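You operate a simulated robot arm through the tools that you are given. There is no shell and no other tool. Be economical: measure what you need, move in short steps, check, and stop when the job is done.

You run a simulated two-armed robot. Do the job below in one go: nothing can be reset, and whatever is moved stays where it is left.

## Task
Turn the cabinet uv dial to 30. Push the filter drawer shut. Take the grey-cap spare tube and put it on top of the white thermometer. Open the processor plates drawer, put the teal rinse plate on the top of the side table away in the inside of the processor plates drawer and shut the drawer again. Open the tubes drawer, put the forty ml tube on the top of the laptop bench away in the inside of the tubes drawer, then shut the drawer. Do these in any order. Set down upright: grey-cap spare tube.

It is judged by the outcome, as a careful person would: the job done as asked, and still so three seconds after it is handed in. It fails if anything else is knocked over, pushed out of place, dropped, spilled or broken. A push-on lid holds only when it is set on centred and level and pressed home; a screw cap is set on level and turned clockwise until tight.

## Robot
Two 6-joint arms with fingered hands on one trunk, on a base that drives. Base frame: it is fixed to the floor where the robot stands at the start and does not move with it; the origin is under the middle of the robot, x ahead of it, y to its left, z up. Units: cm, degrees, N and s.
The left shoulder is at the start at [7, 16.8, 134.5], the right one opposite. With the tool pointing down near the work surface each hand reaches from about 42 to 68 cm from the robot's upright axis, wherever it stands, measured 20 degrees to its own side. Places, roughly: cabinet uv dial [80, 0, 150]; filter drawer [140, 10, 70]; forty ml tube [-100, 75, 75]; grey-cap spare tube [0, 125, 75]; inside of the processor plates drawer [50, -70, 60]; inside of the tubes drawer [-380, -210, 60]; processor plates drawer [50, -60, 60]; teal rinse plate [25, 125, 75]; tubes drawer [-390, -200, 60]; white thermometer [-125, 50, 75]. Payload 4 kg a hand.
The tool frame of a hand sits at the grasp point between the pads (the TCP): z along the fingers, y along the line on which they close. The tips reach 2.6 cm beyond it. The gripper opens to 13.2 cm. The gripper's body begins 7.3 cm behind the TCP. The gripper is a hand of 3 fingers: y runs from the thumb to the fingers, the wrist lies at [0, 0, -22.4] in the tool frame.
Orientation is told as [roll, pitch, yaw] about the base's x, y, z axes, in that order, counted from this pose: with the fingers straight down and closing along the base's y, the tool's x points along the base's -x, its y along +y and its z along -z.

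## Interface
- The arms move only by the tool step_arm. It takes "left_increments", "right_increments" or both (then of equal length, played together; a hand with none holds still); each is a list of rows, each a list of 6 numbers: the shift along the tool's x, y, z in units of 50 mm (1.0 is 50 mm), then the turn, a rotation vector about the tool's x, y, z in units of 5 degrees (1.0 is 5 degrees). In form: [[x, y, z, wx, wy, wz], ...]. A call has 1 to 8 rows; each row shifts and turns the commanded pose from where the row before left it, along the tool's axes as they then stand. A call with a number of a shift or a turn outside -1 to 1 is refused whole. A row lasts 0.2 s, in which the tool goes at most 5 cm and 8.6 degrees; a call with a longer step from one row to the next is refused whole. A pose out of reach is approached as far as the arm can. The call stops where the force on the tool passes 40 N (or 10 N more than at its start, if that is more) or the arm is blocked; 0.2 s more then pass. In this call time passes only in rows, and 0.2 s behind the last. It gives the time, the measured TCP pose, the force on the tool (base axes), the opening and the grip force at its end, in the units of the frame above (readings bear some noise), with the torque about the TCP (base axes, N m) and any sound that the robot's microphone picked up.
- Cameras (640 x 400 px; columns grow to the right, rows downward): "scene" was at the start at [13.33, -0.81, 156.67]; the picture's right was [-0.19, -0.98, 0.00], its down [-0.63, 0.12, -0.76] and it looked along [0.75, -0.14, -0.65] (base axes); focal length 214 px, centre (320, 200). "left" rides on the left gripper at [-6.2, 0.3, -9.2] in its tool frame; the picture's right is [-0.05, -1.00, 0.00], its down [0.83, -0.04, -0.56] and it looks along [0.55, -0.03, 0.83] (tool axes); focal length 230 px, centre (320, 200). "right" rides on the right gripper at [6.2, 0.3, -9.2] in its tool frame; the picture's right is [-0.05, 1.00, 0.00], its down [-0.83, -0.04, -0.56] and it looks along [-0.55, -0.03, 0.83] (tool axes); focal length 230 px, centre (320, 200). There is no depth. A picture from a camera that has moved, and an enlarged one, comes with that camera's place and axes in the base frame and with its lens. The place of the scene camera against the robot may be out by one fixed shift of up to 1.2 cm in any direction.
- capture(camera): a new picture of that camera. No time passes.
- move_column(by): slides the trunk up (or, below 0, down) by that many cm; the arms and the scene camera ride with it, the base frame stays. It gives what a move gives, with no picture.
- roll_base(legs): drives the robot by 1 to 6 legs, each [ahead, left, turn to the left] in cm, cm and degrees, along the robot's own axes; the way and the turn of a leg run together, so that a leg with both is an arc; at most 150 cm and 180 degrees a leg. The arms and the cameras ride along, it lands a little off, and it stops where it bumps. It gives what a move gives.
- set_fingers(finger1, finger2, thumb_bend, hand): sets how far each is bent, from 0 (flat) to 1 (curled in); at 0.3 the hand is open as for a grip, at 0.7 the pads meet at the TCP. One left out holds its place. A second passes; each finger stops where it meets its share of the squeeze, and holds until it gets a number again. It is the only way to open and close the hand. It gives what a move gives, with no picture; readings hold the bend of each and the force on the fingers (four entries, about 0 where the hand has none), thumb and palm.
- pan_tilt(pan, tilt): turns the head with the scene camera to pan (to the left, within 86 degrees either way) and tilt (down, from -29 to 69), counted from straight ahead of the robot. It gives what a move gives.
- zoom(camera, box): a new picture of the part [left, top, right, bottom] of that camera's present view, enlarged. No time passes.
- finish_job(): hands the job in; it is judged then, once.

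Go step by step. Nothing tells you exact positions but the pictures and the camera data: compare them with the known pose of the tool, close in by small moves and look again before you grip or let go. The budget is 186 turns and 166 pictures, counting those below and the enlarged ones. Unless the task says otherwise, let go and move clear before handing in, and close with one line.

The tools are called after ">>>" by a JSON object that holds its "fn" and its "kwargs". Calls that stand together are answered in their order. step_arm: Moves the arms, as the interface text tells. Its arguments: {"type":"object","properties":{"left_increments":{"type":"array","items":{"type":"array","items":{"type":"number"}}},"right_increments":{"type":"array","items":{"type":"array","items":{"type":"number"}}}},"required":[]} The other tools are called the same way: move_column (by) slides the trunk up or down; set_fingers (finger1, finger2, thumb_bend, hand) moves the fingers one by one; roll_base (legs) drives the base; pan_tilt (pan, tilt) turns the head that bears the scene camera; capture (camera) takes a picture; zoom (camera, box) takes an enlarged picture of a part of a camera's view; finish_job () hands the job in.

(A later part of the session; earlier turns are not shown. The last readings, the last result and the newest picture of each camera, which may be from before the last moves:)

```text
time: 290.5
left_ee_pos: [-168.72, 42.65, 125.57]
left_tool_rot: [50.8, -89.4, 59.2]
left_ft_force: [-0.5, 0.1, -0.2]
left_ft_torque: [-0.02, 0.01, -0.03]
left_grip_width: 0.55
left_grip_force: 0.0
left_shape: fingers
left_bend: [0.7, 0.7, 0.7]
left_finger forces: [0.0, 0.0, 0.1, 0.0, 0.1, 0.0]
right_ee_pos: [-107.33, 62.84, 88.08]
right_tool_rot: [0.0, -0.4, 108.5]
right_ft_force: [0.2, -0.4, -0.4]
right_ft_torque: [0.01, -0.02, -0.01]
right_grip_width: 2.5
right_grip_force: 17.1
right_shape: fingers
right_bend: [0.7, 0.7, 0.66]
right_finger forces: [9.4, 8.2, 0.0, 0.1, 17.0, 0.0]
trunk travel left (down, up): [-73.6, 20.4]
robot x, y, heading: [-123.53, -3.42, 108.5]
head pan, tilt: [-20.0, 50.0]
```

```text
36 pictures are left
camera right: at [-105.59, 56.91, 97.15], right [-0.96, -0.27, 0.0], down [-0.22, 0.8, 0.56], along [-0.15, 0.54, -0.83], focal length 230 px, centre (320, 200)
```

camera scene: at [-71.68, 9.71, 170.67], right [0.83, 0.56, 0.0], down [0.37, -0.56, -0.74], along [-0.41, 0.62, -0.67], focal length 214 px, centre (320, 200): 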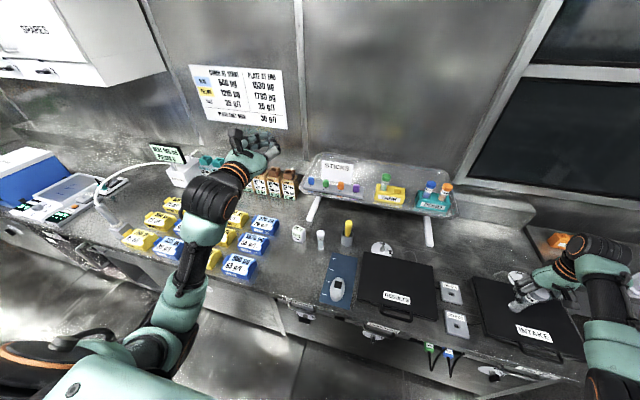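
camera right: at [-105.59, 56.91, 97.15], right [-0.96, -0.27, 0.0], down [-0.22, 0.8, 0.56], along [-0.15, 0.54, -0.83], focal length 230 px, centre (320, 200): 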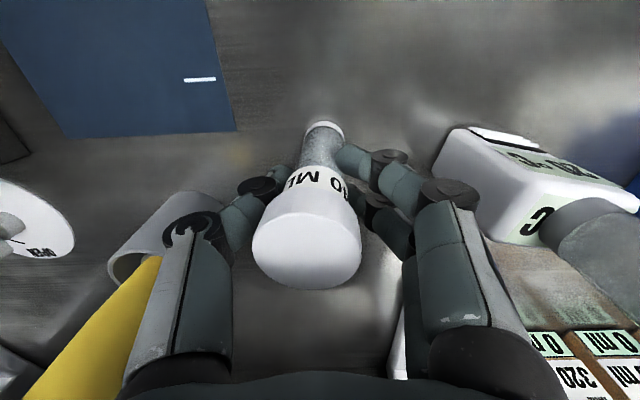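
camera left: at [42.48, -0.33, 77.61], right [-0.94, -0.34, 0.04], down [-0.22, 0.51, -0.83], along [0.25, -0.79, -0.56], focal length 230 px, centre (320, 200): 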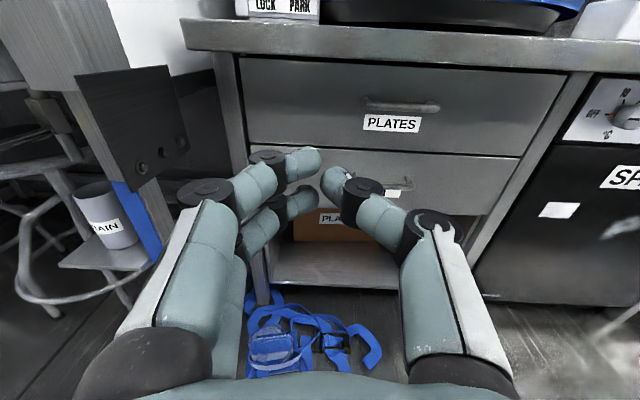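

The 40 ml tube is gripped under its cap. Lift, back away, turn round and drive along the aisle toward the tubes drawer.

>>> {"fn": "move_column", "kwargs": {"by": 20}}

>>> {"fn": "roll_base", "kwargs": {"legs": [[-20, 0, 0], [0, 0, 90], [0, 0, 89.5]]}}

>>> {"fn": "pan_tilt", "kwargs": {"pan": -60, "tilt": 30}}

>>> {"fn": "capture", "kwargs": {"camera": "scene"}}

```text
time: 292.7
left_ee_pos: [-168.76, 42.64, 145.59]
left_tool_rot: [50.6, -89.4, 59.2]
left_ft_force: [0.5, 0.4, -0.2]
left_ft_torque: [-0.01, -0.01, 0.0]
left_grip_width: 0.56
left_grip_force: 0.1
left_shape: fingers
left_bend: [0.7, 0.7, 0.7]
left_finger forces: [0.0, 0.0, 0.0, 0.0, 0.0, 0.1]
right_ee_pos: [-107.21, 62.94, 108.12]
right_tool_rot: [0.0, -0.4, 108.4]
right_ft_force: [0.4, -0.3, -1.2]
right_ft_torque: [0.0, 0.02, -0.01]
right_grip_width: 2.48
right_grip_force: 17.2
right_shape: fingers
right_bend: [0.7, 0.7, 0.66]
right_finger forces: [9.4, 8.2, 0.0, 0.1, 16.9, 0.1]
trunk travel left (down, up): [-93.6, 0.4]
robot x, y, heading: [-123.63, -3.25, 108.4]
head pan, tilt: [-20.0, 50.0]
```

```text
time: 301.9
left_ee_pos: [-71.96, -67.66, 145.62]
left_tool_rot: [51.7, -89.4, -121.7]
left_ft_force: [-0.8, -0.4, -0.5]
left_ft_torque: [0.03, 0.0, 0.0]
left_grip_width: 0.56
left_grip_force: 0.0
left_shape: fingers
left_bend: [0.7, 0.7, 0.7]
left_finger forces: [0.0, 0.0, 0.0, 0.0, 0.1, 0.0]
right_ee_pos: [-133.42, -88.33, 107.99]
right_tool_rot: [0.0, -0.4, -71.2]
right_ft_force: [-0.5, 0.4, -0.1]
right_ft_torque: [-0.01, 0.0, 0.0]
right_grip_width: 2.42
right_grip_force: 16.2
right_shape: fingers
right_bend: [0.7, 0.7, 0.66]
right_finger forces: [7.7, 8.2, 0.1, 0.0, 16.1, 0.1]
trunk travel left (down, up): [-93.6, 0.4]
robot x, y, heading: [-117.44, -22.0, -71.2]
head pan, tilt: [-20.0, 50.0]
```

```text
time: 303.0
left_ee_pos: [-71.89, -67.56, 145.51]
left_tool_rot: [51.0, -89.4, -120.9]
left_ft_force: [-0.1, 0.5, -0.6]
left_ft_torque: [0.0, -0.03, -0.04]
left_grip_width: 0.57
left_grip_force: 0.0
left_shape: fingers
left_bend: [0.7, 0.7, 0.7]
left_finger forces: [0.1, 0.1, 0.1, 0.0, 0.0, 0.0]
right_ee_pos: [-133.39, -88.19, 108.04]
right_tool_rot: [-0.1, -0.4, -71.3]
right_ft_force: [0.1, 0.1, -1.6]
right_ft_torque: [0.02, 0.03, 0.05]
right_grip_width: 2.41
right_grip_force: 16.4
right_shape: fingers
right_bend: [0.7, 0.7, 0.66]
right_finger forces: [7.8, 8.3, 0.0, 0.0, 16.1, 0.0]
trunk travel left (down, up): [-93.6, 0.4]
robot x, y, heading: [-117.47, -22.42, -71.3]
head pan, tilt: [-60.0, 30.0]
```

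```text
35 pictures are left
camera scene: at [-121.64, -32.89, 172.69], right [-0.75, 0.66, 0.0], down [0.33, 0.38, -0.87], along [-0.57, -0.65, -0.5], focal length 214 px, centre (320, 200)
```

scene: 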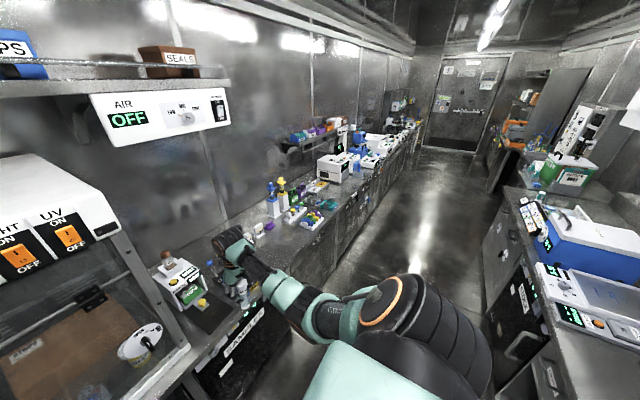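

The aisle is clear. I'll step back a little and slide right along it, 270 cm in two legs, then look.

>>> {"fn": "roll_base", "kwargs": {"legs": [[-8, 0, -0.7], [0, -140, 0], [0, -130, 0]]}}

>>> {"fn": "pan_tilt", "kwargs": {"pan": -10, "tilt": 40}}

>>> {"fn": "capture", "kwargs": {"camera": "scene"}}

```text
time: 316.8
left_ee_pos: [-334.17, -141.71, 145.49]
left_tool_rot: [48.6, -89.3, -120.4]
left_ft_force: [-0.4, 0.6, -1.0]
left_ft_torque: [0.02, -0.03, 0.05]
left_grip_width: 0.57
left_grip_force: 0.1
left_shape: fingers
left_bend: [0.7, 0.7, 0.7]
left_finger forces: [0.0, 0.0, 0.0, 0.0, 0.0, 0.0]
right_ee_pos: [-396.31, -159.94, 107.99]
right_tool_rot: [-0.1, -0.5, -73.5]
right_ft_force: [0.6, 0.9, -0.1]
right_ft_torque: [0.0, 0.01, 0.01]
right_grip_width: 2.39
right_grip_force: 16.2
right_shape: fingers
right_bend: [0.7, 0.7, 0.66]
right_finger forces: [8.0, 8.3, 0.1, 0.0, 16.1, 0.1]
trunk travel left (down, up): [-93.6, 0.4]
robot x, y, heading: [-377.57, -94.24, -73.1]
head pan, tilt: [-60.0, 30.0]
```

```text
time: 317.9
left_ee_pos: [-334.2, -141.87, 145.6]
left_tool_rot: [50.2, -89.5, -122.1]
left_ft_force: [0.2, -0.4, -0.1]
left_ft_torque: [-0.02, -0.05, -0.03]
left_grip_width: 0.6
left_grip_force: 0.0
left_shape: fingers
left_bend: [0.7, 0.7, 0.7]
left_finger forces: [0.0, 0.0, 0.1, 0.1, 0.1, 0.0]
right_ee_pos: [-396.38, -159.94, 108.18]
right_tool_rot: [-0.1, -0.4, -73.6]
right_ft_force: [-0.2, -0.5, -0.6]
right_ft_torque: [0.01, 0.0, 0.01]
right_grip_width: 2.37
right_grip_force: 16.1
right_shape: fingers
right_bend: [0.7, 0.7, 0.66]
right_finger forces: [8.0, 8.3, 0.0, 0.0, 16.1, 0.1]
trunk travel left (down, up): [-93.6, 0.4]
robot x, y, heading: [-378.26, -94.59, -73.4]
head pan, tilt: [-10.0, 40.0]
```

```text
34 pictures are left
camera scene: at [-375.43, -107.0, 171.16], right [-0.99, -0.11, 0.0], down [-0.07, 0.64, -0.77], along [0.09, -0.76, -0.64], focal length 214 px, centre (320, 200)
```

scene: 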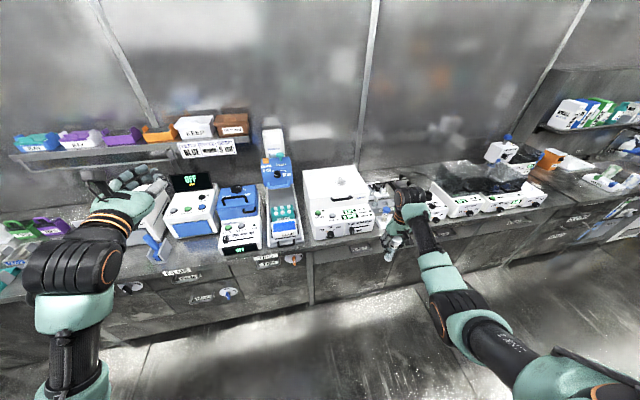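

>>> {"fn": "zoom", "kwargs": {"camera": "scene", "box": [100, 230, 320, 340]}}

>>> {"fn": "zoom", "kwargs": {"camera": "scene", "box": [310, 215, 550, 320]}}

```text
2.91 times, centred on (210, 285) of scene
camera zoom: at [-375.43, -107.0, 171.16], right [-0.99, -0.11, 0.0], down [-0.07, 0.64, -0.77], along [0.09, -0.76, -0.64], focal length 624 px, centre (640, -47)
```

zoom: 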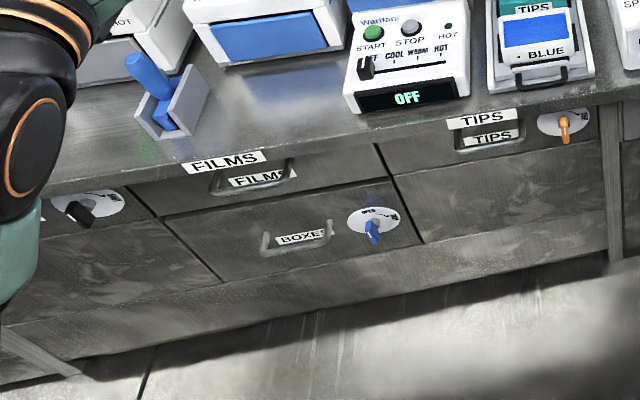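

```text
2.67 times, centred on (430, 268) of scene
camera zoom: at [-375.43, -107.0, 171.16], right [-0.99, -0.11, 0.0], down [-0.07, 0.64, -0.77], along [0.09, -0.76, -0.64], focal length 572 px, centre (27, 20)
```

zoom: 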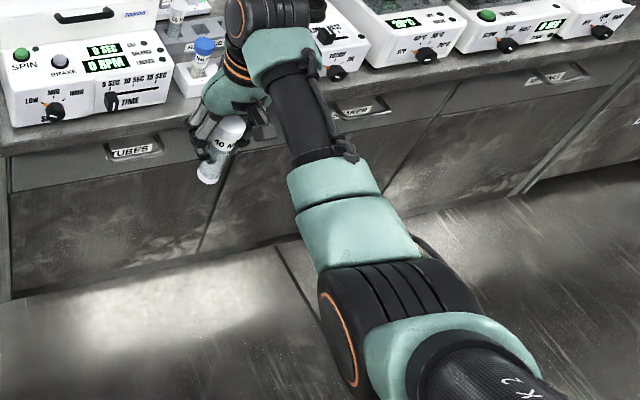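

TUBES drawer handle is near (-389.4,-186,70). I'll move right so the left hand faces it.

>>> {"fn": "roll_base", "kwargs": {"legs": [[0, -66, 1.3]]}}

>>> {"fn": "move_column", "kwargs": {"by": -40}}

>>> {"fn": "move_column", "kwargs": {"by": -34}}

>>> {"fn": "capture", "kwargs": {"camera": "left"}}

```text
time: 321.6
left_ee_pos: [-394.94, -159.78, 145.46]
left_tool_rot: [45.6, -89.5, -116.0]
left_ft_force: [-0.1, 0.3, -0.5]
left_ft_torque: [-0.02, -0.02, 0.02]
left_grip_width: 0.54
left_grip_force: 0.0
left_shape: fingers
left_bend: [0.7, 0.7, 0.7]
left_finger forces: [0.0, 0.0, 0.0, 0.1, 0.0, 0.1]
right_ee_pos: [-456.71, -179.94, 108.07]
right_tool_rot: [-0.1, -0.4, -71.9]
right_ft_force: [0.2, 0.1, -1.2]
right_ft_torque: [-0.01, 0.0, 0.01]
right_grip_width: 2.4
right_grip_force: 15.8
right_shape: fingers
right_bend: [0.7, 0.7, 0.66]
right_finger forces: [8.0, 8.5, 0.0, 0.0, 16.1, 0.0]
trunk travel left (down, up): [-93.6, 0.4]
robot x, y, heading: [-439.76, -113.85, -71.9]
head pan, tilt: [-10.0, 40.0]
```

```text
time: 325.4
left_ee_pos: [-395.15, -159.83, 105.6]
left_tool_rot: [50.5, -89.5, -120.9]
left_ft_force: [0.8, -0.8, -0.6]
left_ft_torque: [-0.03, -0.02, -0.03]
left_grip_width: 0.55
left_grip_force: 0.0
left_shape: fingers
left_bend: [0.7, 0.7, 0.7]
left_finger forces: [0.1, 0.0, 0.0, 0.1, 0.0, 0.0]
right_ee_pos: [-456.71, -179.87, 68.1]
right_tool_rot: [0.1, -0.4, -72.0]
right_ft_force: [0.0, 0.5, -0.5]
right_ft_torque: [0.01, -0.02, -0.03]
right_grip_width: 2.43
right_grip_force: 16.7
right_shape: fingers
right_bend: [0.7, 0.7, 0.66]
right_finger forces: [8.2, 8.5, 0.0, 0.1, 16.0, 0.0]
trunk travel left (down, up): [-53.6, 40.4]
robot x, y, heading: [-439.98, -114.11, -71.6]
head pan, tilt: [-10.0, 40.0]
```

```text
time: 328.7
left_ee_pos: [-395.11, -159.8, 71.5]
left_tool_rot: [50.5, -89.5, -120.8]
left_ft_force: [-0.7, -0.3, 0.9]
left_ft_torque: [0.0, 0.0, 0.04]
left_grip_width: 0.57
left_grip_force: 0.1
left_shape: fingers
left_bend: [0.7, 0.7, 0.7]
left_finger forces: [0.0, 0.0, 0.0, 0.1, 0.0, 0.0]
right_ee_pos: [-456.73, -179.97, 34.0]
right_tool_rot: [0.0, -0.5, -71.9]
right_ft_force: [-0.3, -0.3, -1.0]
right_ft_torque: [0.04, -0.01, -0.03]
right_grip_width: 2.43
right_grip_force: 15.8
right_shape: fingers
right_bend: [0.7, 0.7, 0.66]
right_finger forces: [8.1, 8.4, 0.1, 0.1, 16.1, 0.0]
trunk travel left (down, up): [-19.6, 74.4]
robot x, y, heading: [-440.12, -114.35, -71.9]
head pan, tilt: [-10.0, 40.0]
```

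```text
31 pictures are left
camera left: at [-397.89, -151.17, 77.78], right [-0.94, -0.33, 0.04], down [-0.22, 0.52, -0.83], along [0.25, -0.79, -0.56], focal length 230 px, centre (320, 200)
```

left: 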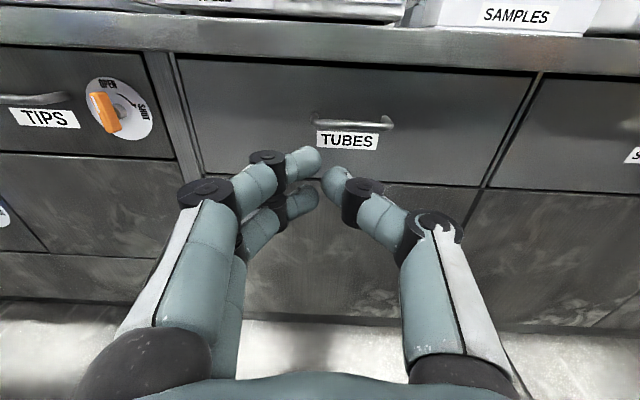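

Handle bar is at about (-391.1,-186.6,68); the drawer is deep (about 21 cm), so the tube can stand. Aligning, turning the left hand to close vertically.

>>> {"fn": "roll_base", "kwargs": {"legs": [[10, -4.5, 0]]}}

>>> {"fn": "move_column", "kwargs": {"by": -3.4}}

>>> {"fn": "set_fingers", "kwargs": {"hand": "left", "finger1": 0.47, "finger2": 0.47, "thumb_bend": 0.47}}

>>> {"fn": "step_arm", "kwargs": {"left_increments": [[0, 0, 0, 0, 0, 1], [0, 0, 0, 0, 0, 1], [0, 0, 0, 0, 0, 1], [0, 0, 0, 0, 0, 1], [0, 0, 0, 0, 0, 1], [0, 0, 0, 0, 0, 1], [0, 0, 0, 0, 0, 1], [0, 0, 0, 0, 0, 1]]}}

>>> {"fn": "step_arm", "kwargs": {"left_increments": [[0, 0, 0, 0, 0, 1], [0, 0, 0, 0, 0, 1], [0, 0, 0, 0, 0, 1], [0, 0, 0, 0, 0, 1], [0, 0, 0, 0, 0, 1], [0, 0, 0, 0, 0, 1], [0, 0, 0, 0, 0, 1], [0, 0, 0, 0, 0, 1]]}}

>>> {"fn": "step_arm", "kwargs": {"left_increments": [[0, 0, 0, 0, 0, 1], [0, 0, 0, 0, 0, 1], [0, 0, 0.5, 0, 0, 0], [0, 0, 0.5, 0, 0, 0]]}}

>>> {"fn": "capture", "kwargs": {"camera": "left"}}

```text
time: 329.9
left_ee_pos: [-396.46, -170.8, 71.59]
left_tool_rot: [49.7, -89.5, -120.2]
left_ft_force: [0.2, -0.8, -0.2]
left_ft_torque: [0.0, 0.0, 0.01]
left_grip_width: 0.57
left_grip_force: 0.1
left_shape: fingers
left_bend: [0.7, 0.7, 0.7]
left_finger forces: [0.0, 0.0, 0.0, 0.0, 0.1, 0.1]
right_ee_pos: [-457.99, -190.59, 33.94]
right_tool_rot: [-0.1, -0.3, -71.9]
right_ft_force: [-0.7, 0.4, -0.2]
right_ft_torque: [-0.01, -0.01, 0.0]
right_grip_width: 2.4
right_grip_force: 16.7
right_shape: fingers
right_bend: [0.7, 0.7, 0.66]
right_finger forces: [8.1, 8.4, 0.1, 0.0, 16.2, 0.0]
trunk travel left (down, up): [-19.6, 74.4]
robot x, y, heading: [-441.25, -124.41, -71.7]
head pan, tilt: [-10.0, 40.0]
```

```text
time: 330.7
left_ee_pos: [-396.48, -170.62, 68.21]
left_tool_rot: [51.4, -89.4, -121.9]
left_ft_force: [-0.7, -0.5, 0.6]
left_ft_torque: [0.01, 0.0, -0.02]
left_grip_width: 0.55
left_grip_force: 0.0
left_shape: fingers
left_bend: [0.7, 0.7, 0.7]
left_finger forces: [0.0, 0.0, 0.0, 0.1, 0.1, 0.0]
right_ee_pos: [-458.0, -190.58, 30.76]
right_tool_rot: [-0.1, -0.5, -71.9]
right_ft_force: [-0.1, 0.6, -0.4]
right_ft_torque: [-0.03, -0.03, 0.05]
right_grip_width: 2.39
right_grip_force: 16.2
right_shape: fingers
right_bend: [0.7, 0.7, 0.66]
right_finger forces: [8.1, 8.3, 0.1, 0.0, 16.2, 0.1]
trunk travel left (down, up): [-16.2, 77.8]
robot x, y, heading: [-441.39, -124.64, -71.8]
head pan, tilt: [-10.0, 40.0]
```

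```text
time: 331.7
left_ee_pos: [-396.35, -170.64, 68.19]
left_tool_rot: [50.3, -89.4, -120.8]
left_ft_force: [-0.2, -0.1, -0.2]
left_ft_torque: [0.02, -0.02, 0.01]
left_grip_width: 7.74
left_grip_force: 0.0
left_shape: fingers
left_bend: [0.47, 0.47, 0.47]
left_finger forces: [0.0, 0.0, 0.0, 0.0, 0.0, 0.1]
right_ee_pos: [-458.1, -190.56, 30.58]
right_tool_rot: [0.0, -0.4, -71.8]
right_ft_force: [0.3, -0.4, -0.8]
right_ft_torque: [0.01, -0.04, 0.0]
right_grip_width: 2.43
right_grip_force: 16.7
right_shape: fingers
right_bend: [0.7, 0.7, 0.66]
right_finger forces: [8.1, 8.4, 0.0, 0.1, 16.2, 0.0]
trunk travel left (down, up): [-16.2, 77.8]
robot x, y, heading: [-441.09, -124.72, -71.9]
head pan, tilt: [-10.0, 40.0]
```

```text
time: 333.5
left_ee_pos: [-396.41, -170.74, 68.11]
left_tool_rot: [89.4, -49.5, -159.9]
left_ft_force: [-0.3, 0.4, -0.2]
left_ft_torque: [0.0, 0.0, 0.0]
left_grip_width: 7.7
left_grip_force: 0.1
left_shape: fingers
left_bend: [0.47, 0.47, 0.47]
left_finger forces: [0.0, 0.1, 0.0, 0.0, 0.0, 0.0]
right_ee_pos: [-457.97, -190.54, 30.7]
right_tool_rot: [-0.1, -0.3, -71.9]
right_ft_force: [0.8, -0.6, -0.7]
right_ft_torque: [-0.01, -0.02, 0.01]
right_grip_width: 2.42
right_grip_force: 16.1
right_shape: fingers
right_bend: [0.7, 0.7, 0.66]
right_finger forces: [8.1, 8.2, 0.0, 0.0, 16.1, 0.0]
trunk travel left (down, up): [-16.2, 77.8]
robot x, y, heading: [-441.28, -124.59, -72.2]
head pan, tilt: [-10.0, 40.0]
```

```text
time: 335.3
left_ee_pos: [-396.36, -170.76, 68.16]
left_tool_rot: [89.6, -9.4, -160.3]
left_ft_force: [0.7, 0.8, 0.1]
left_ft_torque: [-0.02, 0.03, 0.03]
left_grip_width: 7.73
left_grip_force: 0.1
left_shape: fingers
left_bend: [0.47, 0.47, 0.47]
left_finger forces: [0.0, 0.0, 0.0, 0.0, 0.1, 0.0]
right_ee_pos: [-457.99, -190.73, 30.58]
right_tool_rot: [0.0, -0.4, -71.9]
right_ft_force: [-0.4, -0.3, -0.4]
right_ft_torque: [0.05, 0.03, -0.01]
right_grip_width: 2.43
right_grip_force: 16.2
right_shape: fingers
right_bend: [0.7, 0.7, 0.66]
right_finger forces: [8.0, 8.4, 0.0, 0.0, 16.2, 0.0]
trunk travel left (down, up): [-16.2, 77.8]
robot x, y, heading: [-441.27, -124.65, -72.2]
head pan, tilt: [-10.0, 40.0]
```

```text
time: 336.3
left_ee_pos: [-394.85, -175.47, 68.09]
left_tool_rot: [89.6, 0.5, -160.5]
left_ft_force: [-0.2, -1.1, 0.5]
left_ft_torque: [0.01, 0.04, 0.01]
left_grip_width: 7.71
left_grip_force: 0.0
left_shape: fingers
left_bend: [0.47, 0.47, 0.47]
left_finger forces: [0.0, 0.1, 0.0, 0.1, 0.0, 0.0]
right_ee_pos: [-458.09, -190.64, 30.64]
right_tool_rot: [0.1, -0.3, -71.9]
right_ft_force: [-0.2, -1.2, -0.6]
right_ft_torque: [0.0, -0.05, -0.02]
right_grip_width: 2.42
right_grip_force: 16.5
right_shape: fingers
right_bend: [0.7, 0.7, 0.66]
right_finger forces: [8.1, 8.4, 0.0, 0.1, 16.2, 0.0]
trunk travel left (down, up): [-16.2, 77.8]
robot x, y, heading: [-441.3, -124.32, -71.8]
head pan, tilt: [-10.0, 40.0]
```

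```text
30 pictures are left
camera left: at [-403.57, -168.79, 68.42], right [-0.04, -0.01, -1.0], down [0.6, 0.8, -0.03], along [0.8, -0.6, -0.03], focal length 230 px, centre (320, 200)
```

left: 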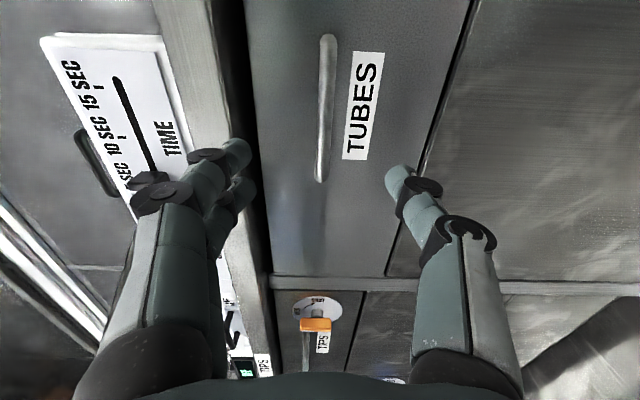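

>>> {"fn": "step_arm", "kwargs": {"left_increments": [[-0.08, -0.02, 0.4, 0, 0, 0], [-0.08, -0.02, 0.4, 0, 0, 0], [-0.07, -0.02, 0.4, 0, 0, 0], [-0.07, -0.02, 0.4, 0, 0, 0], [0, 0, 0.4, 0, 0, 0], [0, 0, 0.24, 0, 0, 0]]}}

>>> {"fn": "set_fingers", "kwargs": {"hand": "left", "finger1": 0.72, "finger2": 0.72, "thumb_bend": 0.72}}

>>> {"fn": "capture", "kwargs": {"camera": "left"}}

```text
time: 337.7
left_ee_pos: [-392.34, -186.6, 67.64]
left_tool_rot: [89.6, 0.4, -160.6]
left_ft_force: [-0.6, 0.1, 0.5]
left_ft_torque: [-0.04, 0.03, 0.03]
left_grip_width: 7.72
left_grip_force: 0.0
left_shape: fingers
left_bend: [0.47, 0.47, 0.47]
left_finger forces: [0.1, 0.0, 0.1, 0.1, 0.0, 0.0]
right_ee_pos: [-458.03, -190.75, 30.7]
right_tool_rot: [0.0, -0.4, -71.9]
right_ft_force: [0.5, 0.2, -1.2]
right_ft_torque: [0.03, 0.0, -0.05]
right_grip_width: 2.44
right_grip_force: 16.3
right_shape: fingers
right_bend: [0.71, 0.7, 0.66]
right_finger forces: [8.1, 8.5, 0.1, 0.1, 16.2, 0.1]
trunk travel left (down, up): [-16.2, 77.8]
robot x, y, heading: [-441.32, -124.48, -71.8]
head pan, tilt: [-10.0, 40.0]
```

```text
time: 338.7
left_ee_pos: [-392.39, -186.52, 67.72]
left_tool_rot: [89.5, 0.3, -160.5]
left_ft_force: [2.5, -3.8, 1.1]
left_ft_torque: [0.02, 0.0, 0.01]
left_grip_width: 0.87
left_grip_force: 4.6
left_shape: fingers
left_bend: [0.71, 0.71, 0.69]
left_finger forces: [2.8, 2.8, 0.0, 0.0, 4.8, 0.1]
right_ee_pos: [-458.04, -190.68, 30.56]
right_tool_rot: [-0.1, -0.3, -71.9]
right_ft_force: [-0.2, 0.5, -1.5]
right_ft_torque: [0.01, -0.03, -0.01]
right_grip_width: 2.41
right_grip_force: 16.3
right_shape: fingers
right_bend: [0.71, 0.7, 0.66]
right_finger forces: [8.0, 8.5, 0.0, 0.0, 16.1, 0.0]
trunk travel left (down, up): [-16.2, 77.8]
robot x, y, heading: [-441.19, -124.51, -71.6]
head pan, tilt: [-10.0, 40.0]
```

```text
29 pictures are left
camera left: at [-401.2, -179.88, 67.96], right [-0.04, -0.01, -1.0], down [0.6, 0.8, -0.03], along [0.8, -0.6, -0.03], focal length 230 px, centre (320, 200)
```

left: 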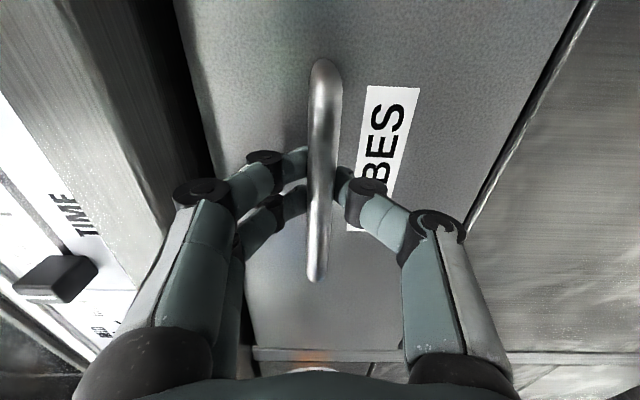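

Bar is captured. Pull by backing the base.

>>> {"fn": "roll_base", "kwargs": {"legs": [[-20, 0, 0]]}}

>>> {"fn": "step_arm", "kwargs": {"left_increments": [[0, 0, -0.3, 0, 0, 0], [0, 0, -0.3, 0, 0, 0], [0, 0, -0.3, 0, 0, 0], [0, 0, -0.3, 0, 0, 0]]}}

>>> {"fn": "pan_tilt", "kwargs": {"pan": 20, "tilt": 40}}

>>> {"fn": "capture", "kwargs": {"camera": "scene"}}

```text
time: 340.3
left_ee_pos: [-398.63, -167.61, 67.63]
left_tool_rot: [89.6, 0.3, -160.5]
left_ft_force: [0.8, -0.4, -1.7]
left_ft_torque: [0.04, -0.01, 0.01]
left_grip_width: 0.23
left_grip_force: 1.3
left_shape: fingers
left_bend: [0.72, 0.72, 0.71]
left_finger forces: [0.3, 0.3, 0.1, 0.0, 1.9, 0.0]
right_ee_pos: [-464.13, -171.76, 30.58]
right_tool_rot: [-0.2, -0.3, -71.9]
right_ft_force: [-0.4, -0.3, -1.5]
right_ft_torque: [-0.03, 0.01, 0.02]
right_grip_width: 2.42
right_grip_force: 16.1
right_shape: fingers
right_bend: [0.71, 0.7, 0.66]
right_finger forces: [8.3, 8.6, 0.0, 0.0, 16.2, 0.0]
trunk travel left (down, up): [-16.2, 77.8]
robot x, y, heading: [-447.37, -105.88, -72.2]
head pan, tilt: [-10.0, 40.0]
```

```text
time: 341.3
left_ee_pos: [-400.54, -161.85, 67.62]
left_tool_rot: [89.7, 0.4, -160.5]
left_ft_force: [0.5, -0.3, -1.8]
left_ft_torque: [-0.01, -0.02, 0.01]
left_grip_width: 0.18
left_grip_force: 0.9
left_shape: fingers
left_bend: [0.72, 0.72, 0.71]
left_finger forces: [0.0, 0.0, 0.0, 0.0, 1.2, 0.0]
right_ee_pos: [-464.23, -171.62, 30.62]
right_tool_rot: [-0.1, -0.5, -71.9]
right_ft_force: [0.7, -0.5, -0.9]
right_ft_torque: [0.07, -0.02, 0.02]
right_grip_width: 2.4
right_grip_force: 15.9
right_shape: fingers
right_bend: [0.71, 0.7, 0.66]
right_finger forces: [8.2, 8.4, 0.0, 0.0, 16.1, 0.1]
trunk travel left (down, up): [-16.2, 77.8]
robot x, y, heading: [-447.28, -105.5, -72.1]
head pan, tilt: [-10.0, 40.0]
```

```text
time: 342.2
left_ee_pos: [-400.56, -161.84, 67.72]
left_tool_rot: [89.6, 0.5, -160.5]
left_ft_force: [0.6, -0.1, -1.3]
left_ft_torque: [0.0, 0.0, -0.01]
left_grip_width: 0.19
left_grip_force: 0.6
left_shape: fingers
left_bend: [0.72, 0.72, 0.71]
left_finger forces: [0.0, 0.0, 0.1, 0.0, 1.3, 0.1]
right_ee_pos: [-464.19, -171.61, 30.63]
right_tool_rot: [-0.1, -0.3, -72.0]
right_ft_force: [0.9, -0.3, -0.4]
right_ft_torque: [0.02, -0.01, -0.01]
right_grip_width: 2.4
right_grip_force: 15.9
right_shape: fingers
right_bend: [0.71, 0.7, 0.66]
right_finger forces: [8.2, 8.6, 0.0, 0.0, 16.0, 0.0]
trunk travel left (down, up): [-16.2, 77.8]
robot x, y, heading: [-447.63, -105.92, -71.7]
head pan, tilt: [20.0, 40.0]
```

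```text
28 pictures are left
camera scene: at [-440.71, -116.38, 93.76], right [-0.79, -0.62, 0.0], down [-0.4, 0.51, -0.77], along [0.47, -0.6, -0.64], focal length 214 px, centre (320, 200)
```

scene: 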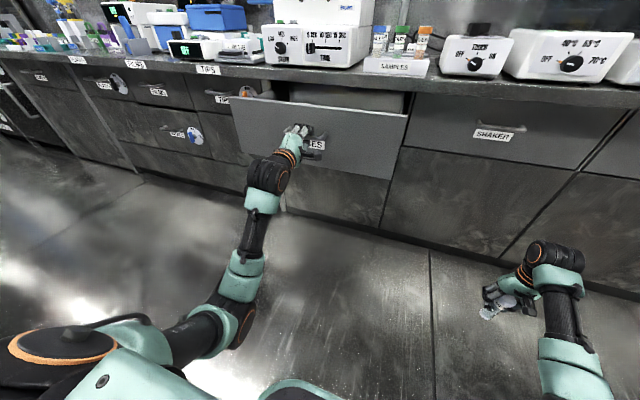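

Drawer is open about 26 cm. Release, retract the left hand and raise up to look inside.

>>> {"fn": "set_fingers", "kwargs": {"hand": "left", "finger1": 0.4, "finger2": 0.4, "thumb_bend": 0.4}}

>>> {"fn": "step_arm", "kwargs": {"left_increments": [[0, 0, -0.5, 0, 0, 0], [0, 0, -0.6, 0, 0, 0], [0, 0, -0.6, 0, 0, 0], [0, 0, -0.7, 0, 0, 0], [0, 0, -0.7, 0, 0, 0], [0, 0, -0.7, 0, 0, 0], [0, 0, -0.6, 0, 0, 0]]}}

>>> {"fn": "set_fingers", "kwargs": {"hand": "left", "finger1": 0.7, "finger2": 0.7, "thumb_bend": 0.7}}

>>> {"fn": "move_column", "kwargs": {"by": 40}}

>>> {"fn": "move_column", "kwargs": {"by": 37}}

>>> {"fn": "roll_base", "kwargs": {"legs": [[0, 54, 0]]}}

>>> {"fn": "pan_tilt", "kwargs": {"pan": -35, "tilt": 50}}

>>> {"fn": "capture", "kwargs": {"camera": "scene"}}

```text
time: 343.2
left_ee_pos: [-400.57, -161.93, 67.63]
left_tool_rot: [89.6, 0.5, -160.5]
left_ft_force: [-0.7, -0.1, 0.3]
left_ft_torque: [0.02, 0.03, 0.0]
left_grip_width: 10.1
left_grip_force: 0.1
left_shape: fingers
left_bend: [0.4, 0.4, 0.4]
left_finger forces: [0.1, 0.0, 0.1, 0.0, 0.0, 0.1]
right_ee_pos: [-464.19, -171.56, 30.67]
right_tool_rot: [0.0, -0.4, -71.9]
right_ft_force: [0.0, 0.1, -1.1]
right_ft_torque: [0.0, 0.01, -0.01]
right_grip_width: 2.42
right_grip_force: 16.7
right_shape: fingers
right_bend: [0.71, 0.7, 0.66]
right_finger forces: [8.2, 8.5, 0.0, 0.0, 16.0, 0.0]
trunk travel left (down, up): [-16.2, 77.8]
robot x, y, heading: [-447.42, -105.48, -71.9]
head pan, tilt: [20.0, 40.0]
```

```text
time: 344.8
left_ee_pos: [-404.7, -148.87, 66.94]
left_tool_rot: [89.6, 0.4, -160.5]
left_ft_force: [-0.2, 0.0, -0.6]
left_ft_torque: [-0.02, -0.02, -0.02]
left_grip_width: 10.07
left_grip_force: 0.0
left_shape: fingers
left_bend: [0.4, 0.4, 0.4]
left_finger forces: [0.1, 0.0, 0.0, 0.1, 0.0, 0.0]
left hand out of reach, approached as far as the arm can: row 5, 6, 7
right_ee_pos: [-464.23, -171.65, 30.67]
right_tool_rot: [0.1, -0.5, -71.9]
right_ft_force: [-0.3, -0.1, -1.1]
right_ft_torque: [0.0, 0.01, -0.01]
right_grip_width: 2.37
right_grip_force: 17.1
right_shape: fingers
right_bend: [0.71, 0.7, 0.66]
right_finger forces: [8.2, 8.5, 0.0, 0.1, 16.1, 0.0]
trunk travel left (down, up): [-16.2, 77.8]
robot x, y, heading: [-447.44, -105.3, -72.1]
head pan, tilt: [20.0, 40.0]
```

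```text
time: 345.8
left_ee_pos: [-404.85, -148.9, 67.15]
left_tool_rot: [89.7, 0.5, -160.5]
left_ft_force: [0.5, -0.4, 0.0]
left_ft_torque: [0.0, 0.0, -0.02]
left_grip_width: 0.61
left_grip_force: 0.1
left_shape: fingers
left_bend: [0.7, 0.7, 0.7]
left_finger forces: [0.0, 0.0, 0.1, 0.1, 0.0, 0.0]
right_ee_pos: [-464.22, -171.7, 30.62]
right_tool_rot: [-0.1, -0.4, -71.8]
right_ft_force: [-0.1, -0.2, -1.1]
right_ft_torque: [-0.02, 0.02, 0.01]
right_grip_width: 2.41
right_grip_force: 16.0
right_shape: fingers
right_bend: [0.71, 0.7, 0.66]
right_finger forces: [8.2, 8.5, 0.0, 0.0, 16.1, 0.0]
trunk travel left (down, up): [-16.2, 77.8]
robot x, y, heading: [-447.67, -105.51, -72.1]
head pan, tilt: [20.0, 40.0]
```

```text
time: 349.7
left_ee_pos: [-404.84, -148.74, 106.99]
left_tool_rot: [89.6, 0.5, -160.5]
left_ft_force: [-0.2, -0.6, 0.7]
left_ft_torque: [-0.01, 0.01, 0.0]
left_grip_width: 0.63
left_grip_force: 0.0
left_shape: fingers
left_bend: [0.7, 0.7, 0.7]
left_finger forces: [0.0, 0.0, 0.0, 0.0, 0.0, 0.0]
right_ee_pos: [-464.3, -171.64, 70.61]
right_tool_rot: [0.0, -0.5, -71.9]
right_ft_force: [0.0, -0.6, -0.2]
right_ft_torque: [0.02, 0.03, -0.01]
right_grip_width: 2.42
right_grip_force: 16.6
right_shape: fingers
right_bend: [0.71, 0.7, 0.66]
right_finger forces: [8.2, 8.6, 0.0, 0.1, 16.3, 0.1]
trunk travel left (down, up): [-56.2, 37.8]
robot x, y, heading: [-447.13, -105.36, -72.0]
head pan, tilt: [20.0, 40.0]
```

```text
time: 353.2
left_ee_pos: [-404.82, -148.89, 144.03]
left_tool_rot: [89.6, 0.6, -160.5]
left_ft_force: [-0.2, 0.7, 0.1]
left_ft_torque: [0.02, 0.0, -0.01]
left_grip_width: 0.61
left_grip_force: 0.0
left_shape: fingers
left_bend: [0.7, 0.7, 0.7]
left_finger forces: [0.1, 0.1, 0.0, 0.0, 0.0, 0.0]
right_ee_pos: [-464.21, -171.6, 107.72]
right_tool_rot: [0.0, -0.4, -71.8]
right_ft_force: [-0.9, -0.3, -1.0]
right_ft_torque: [0.02, 0.01, 0.01]
right_grip_width: 2.42
right_grip_force: 16.8
right_shape: fingers
right_bend: [0.71, 0.7, 0.66]
right_finger forces: [8.3, 8.6, 0.1, 0.0, 16.1, 0.1]
trunk travel left (down, up): [-93.2, 0.8]
robot x, y, heading: [-446.82, -105.63, -71.9]
head pan, tilt: [20.0, 40.0]
```

```text
time: 356.4
left_ee_pos: [-352.27, -131.19, 144.24]
left_tool_rot: [89.7, 0.4, -160.1]
left_ft_force: [-0.1, -0.7, 0.3]
left_ft_torque: [0.01, 0.01, 0.02]
left_grip_width: 0.63
left_grip_force: 0.0
left_shape: fingers
left_bend: [0.7, 0.7, 0.7]
left_finger forces: [0.0, 0.0, 0.1, 0.0, 0.0, 0.0]
right_ee_pos: [-411.43, -154.4, 107.58]
right_tool_rot: [-0.1, -0.4, -71.5]
right_ft_force: [-0.1, -1.0, -0.4]
right_ft_torque: [-0.01, 0.0, 0.01]
right_grip_width: 2.43
right_grip_force: 16.6
right_shape: fingers
right_bend: [0.71, 0.7, 0.66]
right_finger forces: [8.4, 8.6, 0.1, 0.0, 16.1, 0.0]
trunk travel left (down, up): [-93.2, 0.8]
robot x, y, heading: [-395.21, -88.38, -71.5]
head pan, tilt: [20.0, 40.0]
```

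```text
time: 357.7
left_ee_pos: [-352.09, -131.25, 144.01]
left_tool_rot: [89.6, 0.5, -160.2]
left_ft_force: [0.4, 0.4, 1.4]
left_ft_torque: [0.02, 0.03, -0.03]
left_grip_width: 0.63
left_grip_force: 0.0
left_shape: fingers
left_bend: [0.7, 0.7, 0.7]
left_finger forces: [0.0, 0.0, 0.0, 0.0, 0.0, 0.1]
right_ee_pos: [-411.31, -154.57, 107.63]
right_tool_rot: [-0.1, -0.4, -71.5]
right_ft_force: [0.2, -0.4, -0.1]
right_ft_torque: [0.02, 0.03, 0.02]
right_grip_width: 2.43
right_grip_force: 16.5
right_shape: fingers
right_bend: [0.71, 0.7, 0.66]
right_finger forces: [8.3, 8.6, 0.0, 0.1, 16.2, 0.0]
trunk travel left (down, up): [-93.2, 0.8]
robot x, y, heading: [-395.01, -88.24, -71.4]
head pan, tilt: [-35.0, 50.0]
```

```text
27 pictures are left
camera scene: at [-395.75, -99.75, 169.34], right [-0.96, 0.28, 0.0], down [0.22, 0.73, -0.64], along [-0.18, -0.62, -0.77], focal length 214 px, centre (320, 200)
```

scene: 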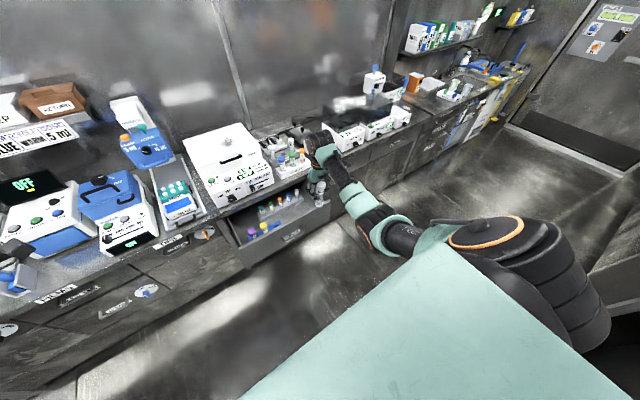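

>>> {"fn": "zoom", "kwargs": {"camera": "scene", "box": [220, 140, 350, 260]}}

```text
3.33 times, centred on (285, 200) of scene
camera zoom: at [-395.75, -99.75, 169.34], right [-0.96, 0.28, 0.0], down [0.22, 0.73, -0.64], along [-0.18, -0.62, -0.77], focal length 715 px, centre (437, 200)
```

zoom: 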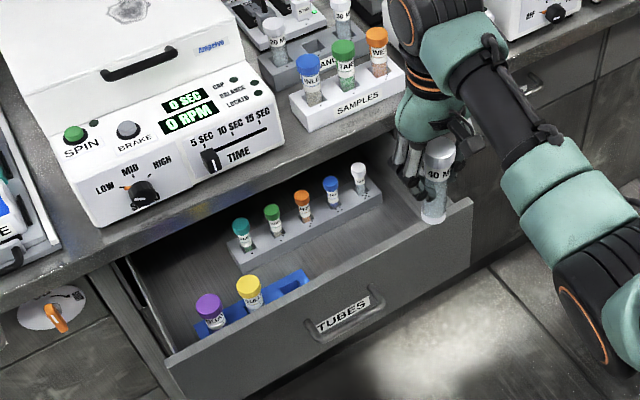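

Inside I see two racks with tubes and a free floor area at front-right. I'll drive in so the held tube is over about room (a=-440, b=-46).

>>> {"fn": "roll_base", "kwargs": {"legs": [[26, -1, -0.5]]}}

>>> {"fn": "move_column", "kwargs": {"by": -20}}

>>> {"fn": "capture", "kwargs": {"camera": "right"}}

>>> {"fn": "capture", "kwargs": {"camera": "scene"}}

```text
time: 359.6
left_ee_pos: [-345.39, -156.56, 144.17]
left_tool_rot: [89.8, 0.5, -160.7]
left_ft_force: [-0.3, 0.5, -0.5]
left_ft_torque: [0.0, -0.01, 0.0]
left_grip_width: 0.64
left_grip_force: 0.2
left_shape: fingers
left_bend: [0.7, 0.7, 0.7]
left_finger forces: [0.0, 0.0, 0.1, 0.1, 0.1, 0.1]
right_ee_pos: [-404.95, -179.19, 107.71]
right_tool_rot: [0.0, -0.6, -72.1]
right_ft_force: [0.2, 1.4, -0.3]
right_ft_torque: [0.01, -0.04, 0.02]
right_grip_width: 2.4
right_grip_force: 16.5
right_shape: fingers
right_bend: [0.71, 0.7, 0.66]
right_finger forces: [8.3, 8.7, 0.0, 0.1, 16.2, 0.0]
trunk travel left (down, up): [-93.2, 0.8]
robot x, y, heading: [-387.89, -113.32, -72.1]
head pan, tilt: [-35.0, 50.0]
```

```text
time: 361.7
left_ee_pos: [-345.4, -156.87, 123.99]
left_tool_rot: [89.7, 0.4, -160.7]
left_ft_force: [-0.5, -0.5, 0.3]
left_ft_torque: [0.02, -0.01, 0.0]
left_grip_width: 0.61
left_grip_force: 0.1
left_shape: fingers
left_bend: [0.7, 0.7, 0.7]
left_finger forces: [0.0, 0.0, 0.0, 0.1, 0.1, 0.1]
right_ee_pos: [-404.85, -179.44, 87.7]
right_tool_rot: [-0.1, -0.4, -72.1]
right_ft_force: [0.0, 0.0, -1.0]
right_ft_torque: [-0.03, 0.04, 0.03]
right_grip_width: 2.39
right_grip_force: 16.0
right_shape: fingers
right_bend: [0.71, 0.7, 0.66]
right_finger forces: [8.3, 8.5, 0.0, 0.1, 16.2, 0.1]
trunk travel left (down, up): [-73.2, 20.8]
robot x, y, heading: [-388.39, -113.52, -72.2]
head pan, tilt: [-35.0, 50.0]
```

```text
25 pictures are left
camera right: at [-406.5, -173.41, 96.77], right [0.97, 0.26, 0.0], down [0.21, -0.8, 0.56], along [0.14, -0.54, -0.83], focal length 230 px, centre (320, 200)
```

right: 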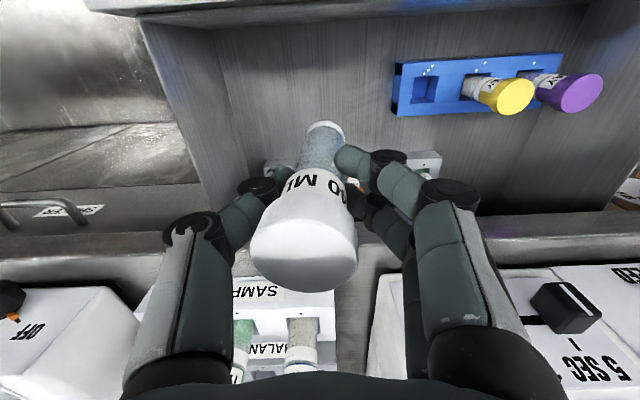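

```text
24 pictures are left
camera scene: at [-388.65, -124.86, 149.35], right [-0.96, 0.29, 0.0], down [0.23, 0.73, -0.64], along [-0.19, -0.61, -0.77], focal length 214 px, centre (320, 200)
```

scene: 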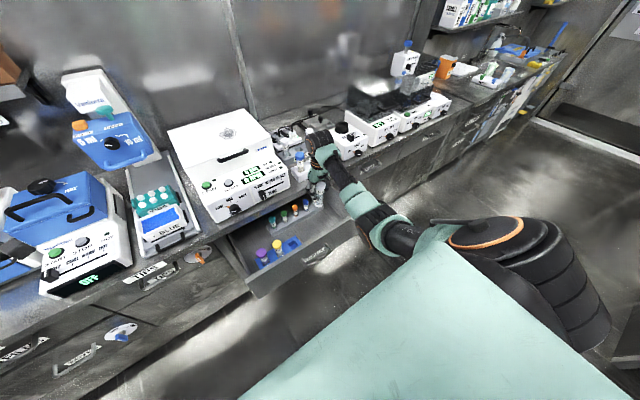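

The spot straight below the tube is free floor beside the blue rack. Lowering with the trunk.

>>> {"fn": "move_column", "kwargs": {"by": -17}}

>>> {"fn": "capture", "kwargs": {"camera": "right"}}

```text
time: 363.6
left_ee_pos: [-345.38, -156.82, 107.1]
left_tool_rot: [89.6, 0.5, -160.6]
left_ft_force: [-0.2, 0.8, 0.4]
left_ft_torque: [-0.02, 0.02, 0.04]
left_grip_width: 0.59
left_grip_force: 0.1
left_shape: fingers
left_bend: [0.7, 0.7, 0.7]
left_finger forces: [0.0, 0.0, 0.1, 0.0, 0.0, 0.0]
right_ee_pos: [-404.9, -179.39, 70.64]
right_tool_rot: [-0.2, -0.4, -72.1]
right_ft_force: [0.1, -0.4, -1.5]
right_ft_torque: [0.03, -0.02, 0.0]
right_grip_width: 2.41
right_grip_force: 16.3
right_shape: fingers
right_bend: [0.71, 0.7, 0.66]
right_finger forces: [8.3, 8.6, 0.0, 0.0, 16.2, 0.1]
trunk travel left (down, up): [-56.2, 37.8]
robot x, y, heading: [-387.9, -113.87, -72.1]
head pan, tilt: [-35.0, 50.0]
```

```text
23 pictures are left
camera right: at [-406.5, -173.4, 79.77], right [0.97, 0.26, 0.0], down [0.21, -0.8, 0.56], along [0.14, -0.54, -0.83], focal length 230 px, centre (320, 200)
```

right: 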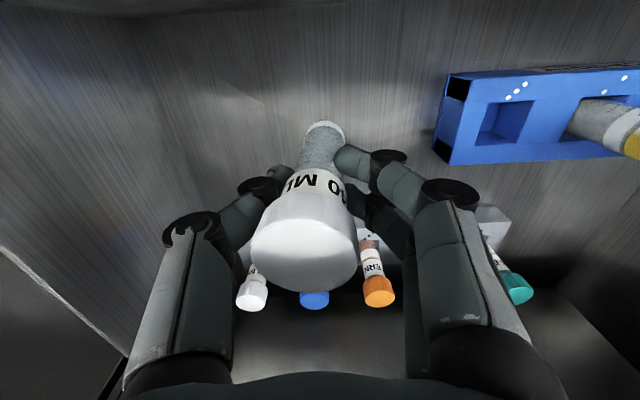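

>>> {"fn": "move_column", "kwargs": {"by": -4}}

>>> {"fn": "move_column", "kwargs": {"by": -1.2}}

>>> {"fn": "move_column", "kwargs": {"by": -1}}

```text
time: 364.5
left_ee_pos: [-345.38, -156.74, 103.02]
left_tool_rot: [89.7, 0.5, -160.7]
left_ft_force: [0.1, 0.1, 0.8]
left_ft_torque: [0.0, -0.02, -0.01]
left_grip_width: 0.6
left_grip_force: 0.1
left_shape: fingers
left_bend: [0.7, 0.7, 0.7]
left_finger forces: [0.0, 0.0, 0.0, 0.0, 0.0, 0.1]
right_ee_pos: [-404.85, -179.46, 66.61]
right_tool_rot: [0.0, -0.5, -72.1]
right_ft_force: [0.1, 0.4, -0.8]
right_ft_torque: [0.02, -0.01, 0.0]
right_grip_width: 2.43
right_grip_force: 16.5
right_shape: fingers
right_bend: [0.71, 0.7, 0.66]
right_finger forces: [8.4, 8.6, 0.0, 0.0, 16.1, 0.1]
trunk travel left (down, up): [-52.2, 41.8]
robot x, y, heading: [-388.1, -113.39, -72.0]
head pan, tilt: [-35.0, 50.0]
```

```text
time: 365.1
left_ee_pos: [-345.38, -156.72, 101.9]
left_tool_rot: [89.7, 0.4, -160.6]
left_ft_force: [0.0, -0.5, -0.5]
left_ft_torque: [0.03, 0.02, 0.01]
left_grip_width: 0.59
left_grip_force: 0.0
left_shape: fingers
left_bend: [0.7, 0.7, 0.7]
left_finger forces: [0.0, 0.1, 0.0, 0.0, 0.0, 0.0]
right_ee_pos: [-404.88, -179.37, 65.4]
right_tool_rot: [-0.1, -0.5, -72.1]
right_ft_force: [0.1, -0.7, 0.0]
right_ft_torque: [-0.01, 0.01, -0.01]
right_grip_width: 2.4
right_grip_force: 16.1
right_shape: fingers
right_bend: [0.71, 0.7, 0.66]
right_finger forces: [8.3, 8.5, 0.1, 0.0, 16.3, 0.1]
trunk travel left (down, up): [-51.0, 43.0]
robot x, y, heading: [-387.97, -113.76, -72.0]
head pan, tilt: [-35.0, 50.0]
```

```text
time: 365.6
left_ee_pos: [-345.4, -156.63, 100.89]
left_tool_rot: [89.7, 0.4, -160.6]
left_ft_force: [0.5, -0.4, 1.2]
left_ft_torque: [-0.01, 0.02, 0.02]
left_grip_width: 0.6
left_grip_force: 0.2
left_shape: fingers
left_bend: [0.7, 0.7, 0.7]
left_finger forces: [0.1, 0.0, 0.0, 0.0, 0.0, 0.1]
right_ee_pos: [-404.81, -179.3, 64.86]
right_tool_rot: [-0.2, -0.6, -72.0]
right_ft_force: [1.8, 1.7, 13.2]
right_ft_torque: [0.02, 0.06, 0.03]
right_grip_width: 2.39
right_grip_force: 19.9
right_shape: fingers
right_bend: [0.71, 0.71, 0.67]
right_finger forces: [11.0, 10.1, 0.1, 0.0, 17.8, 0.1]
trunk travel left (down, up): [-50.0, 44.0]
robot x, y, heading: [-388.37, -113.63, -72.2]
head pan, tilt: [-35.0, 50.0]
```

Contact (13 N): the tube stands on the drawer floor. Relieve and open.

>>> {"fn": "move_column", "kwargs": {"by": 0.3}}

>>> {"fn": "set_fingers", "kwargs": {"hand": "right", "finger1": 0.48, "finger2": 0.48, "thumb_bend": 0.48}}

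>>> {"fn": "capture", "kwargs": {"camera": "right"}}

```text
time: 366.2
left_ee_pos: [-345.37, -156.81, 101.17]
left_tool_rot: [89.7, 0.3, -160.7]
left_ft_force: [0.5, 0.5, 0.5]
left_ft_torque: [-0.04, 0.0, 0.01]
left_grip_width: 0.59
left_grip_force: 0.0
left_shape: fingers
left_bend: [0.7, 0.7, 0.7]
left_finger forces: [0.0, 0.0, 0.0, 0.0, 0.0, 0.1]
right_ee_pos: [-404.92, -179.31, 64.65]
right_tool_rot: [-0.1, -0.4, -72.1]
right_ft_force: [0.1, 0.1, 5.0]
right_ft_torque: [-0.05, 0.01, -0.01]
right_grip_width: 2.39
right_grip_force: 19.0
right_shape: fingers
right_bend: [0.71, 0.71, 0.67]
right_finger forces: [9.7, 9.7, 0.0, 0.1, 17.6, 0.0]
trunk travel left (down, up): [-50.3, 43.7]
robot x, y, heading: [-387.85, -113.63, -72.3]
head pan, tilt: [-35.0, 50.0]
```

```text
time: 367.2
left_ee_pos: [-345.45, -156.86, 101.19]
left_tool_rot: [89.5, 0.4, -160.6]
left_ft_force: [0.4, 0.2, 0.6]
left_ft_torque: [0.0, 0.0, -0.02]
left_grip_width: 0.59
left_grip_force: 0.1
left_shape: fingers
left_bend: [0.7, 0.7, 0.7]
left_finger forces: [0.1, 0.1, 0.0, 0.0, 0.0, 0.1]
right_ee_pos: [-404.9, -179.33, 64.7]
right_tool_rot: [-0.1, -0.2, -72.1]
right_ft_force: [1.3, -0.6, -1.1]
right_ft_torque: [-0.01, 0.01, 0.01]
right_grip_width: 7.35
right_grip_force: 0.1
right_shape: fingers
right_bend: [0.48, 0.48, 0.48]
right_finger forces: [0.0, 0.1, 0.1, 0.0, 0.1, 0.1]
trunk travel left (down, up): [-50.3, 43.7]
robot x, y, heading: [-387.85, -113.41, -72.1]
head pan, tilt: [-35.0, 50.0]
```

```text
22 pictures are left
camera right: at [-406.5, -173.4, 73.86], right [0.97, 0.26, 0.0], down [0.21, -0.8, 0.56], along [0.14, -0.54, -0.83], focal length 230 px, centre (320, 200)
```

right: 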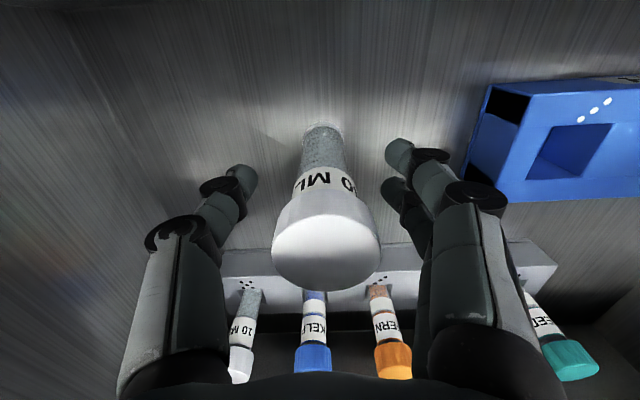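

Tube stands free in the drawer. Rise, back off and shift to push the drawer shut with the left fist beside the handle.

>>> {"fn": "move_column", "kwargs": {"by": 40}}

>>> {"fn": "roll_base", "kwargs": {"legs": [[-24, 0, 0], [0, -41, 0]]}}

>>> {"fn": "pan_tilt", "kwargs": {"pan": 15, "tilt": 50}}

>>> {"fn": "capture", "kwargs": {"camera": "scene"}}

```text
time: 371.0
left_ee_pos: [-345.43, -156.77, 141.25]
left_tool_rot: [89.6, 0.4, -160.7]
left_ft_force: [-0.2, 0.3, 0.9]
left_ft_torque: [0.05, -0.01, -0.02]
left_grip_width: 0.62
left_grip_force: 0.0
left_shape: fingers
left_bend: [0.7, 0.7, 0.7]
left_finger forces: [0.1, 0.0, 0.1, 0.2, 0.0, 0.0]
right_ee_pos: [-404.97, -179.36, 104.79]
right_tool_rot: [-0.1, -0.3, -72.1]
right_ft_force: [0.7, 1.1, -0.1]
right_ft_torque: [0.03, 0.01, -0.02]
right_grip_width: 7.42
right_grip_force: 0.1
right_shape: fingers
right_bend: [0.48, 0.48, 0.48]
right_finger forces: [0.1, 0.0, 0.0, 0.0, 0.1, 0.0]
trunk travel left (down, up): [-90.3, 3.7]
robot x, y, heading: [-387.86, -113.65, -72.2]
head pan, tilt: [-35.0, 50.0]
```

```text
time: 374.9
left_ee_pos: [-391.29, -146.41, 141.15]
left_tool_rot: [89.7, 0.3, -160.1]
left_ft_force: [0.2, 0.4, 0.0]
left_ft_torque: [0.04, 0.02, -0.01]
left_grip_width: 0.63
left_grip_force: 0.0
left_shape: fingers
left_bend: [0.7, 0.7, 0.7]
left_finger forces: [0.0, 0.1, 0.1, 0.0, 0.0, 0.0]
right_ee_pos: [-450.56, -169.66, 104.89]
right_tool_rot: [-0.1, -0.3, -71.5]
right_ft_force: [-0.3, 0.6, -0.7]
right_ft_torque: [-0.03, 0.0, 0.01]
right_grip_width: 7.39
right_grip_force: 0.0
right_shape: fingers
right_bend: [0.48, 0.48, 0.48]
right_finger forces: [0.1, 0.1, 0.0, 0.1, 0.0, 0.0]
trunk travel left (down, up): [-90.3, 3.7]
robot x, y, heading: [-434.32, -103.63, -71.5]
head pan, tilt: [-35.0, 50.0]
```

```text
time: 376.1
left_ee_pos: [-391.36, -146.54, 141.19]
left_tool_rot: [89.6, 0.4, -160.1]
left_ft_force: [-0.4, 0.0, 0.7]
left_ft_torque: [-0.02, 0.0, -0.02]
left_grip_width: 0.62
left_grip_force: 0.0
left_shape: fingers
left_bend: [0.7, 0.7, 0.7]
left_finger forces: [0.0, 0.0, 0.0, 0.0, 0.1, 0.1]
right_ee_pos: [-450.59, -169.7, 104.78]
right_tool_rot: [-0.1, -0.4, -71.5]
right_ft_force: [0.3, -0.7, 0.8]
right_ft_torque: [0.0, -0.01, 0.02]
right_grip_width: 7.41
right_grip_force: 0.2
right_shape: fingers
right_bend: [0.48, 0.48, 0.48]
right_finger forces: [0.0, 0.0, 0.0, 0.0, 0.0, 0.0]
trunk travel left (down, up): [-90.3, 3.7]
robot x, y, heading: [-434.2, -103.85, -71.3]
head pan, tilt: [15.0, 50.0]
```

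```text
21 pictures are left
camera scene: at [-428.51, -114.07, 166.45], right [-0.83, -0.55, 0.0], down [-0.42, 0.64, -0.64], along [0.35, -0.54, -0.77], focal length 214 px, centre (320, 200)
```

scene: 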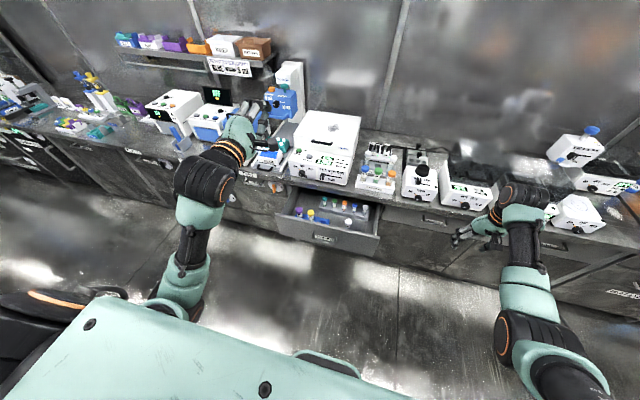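

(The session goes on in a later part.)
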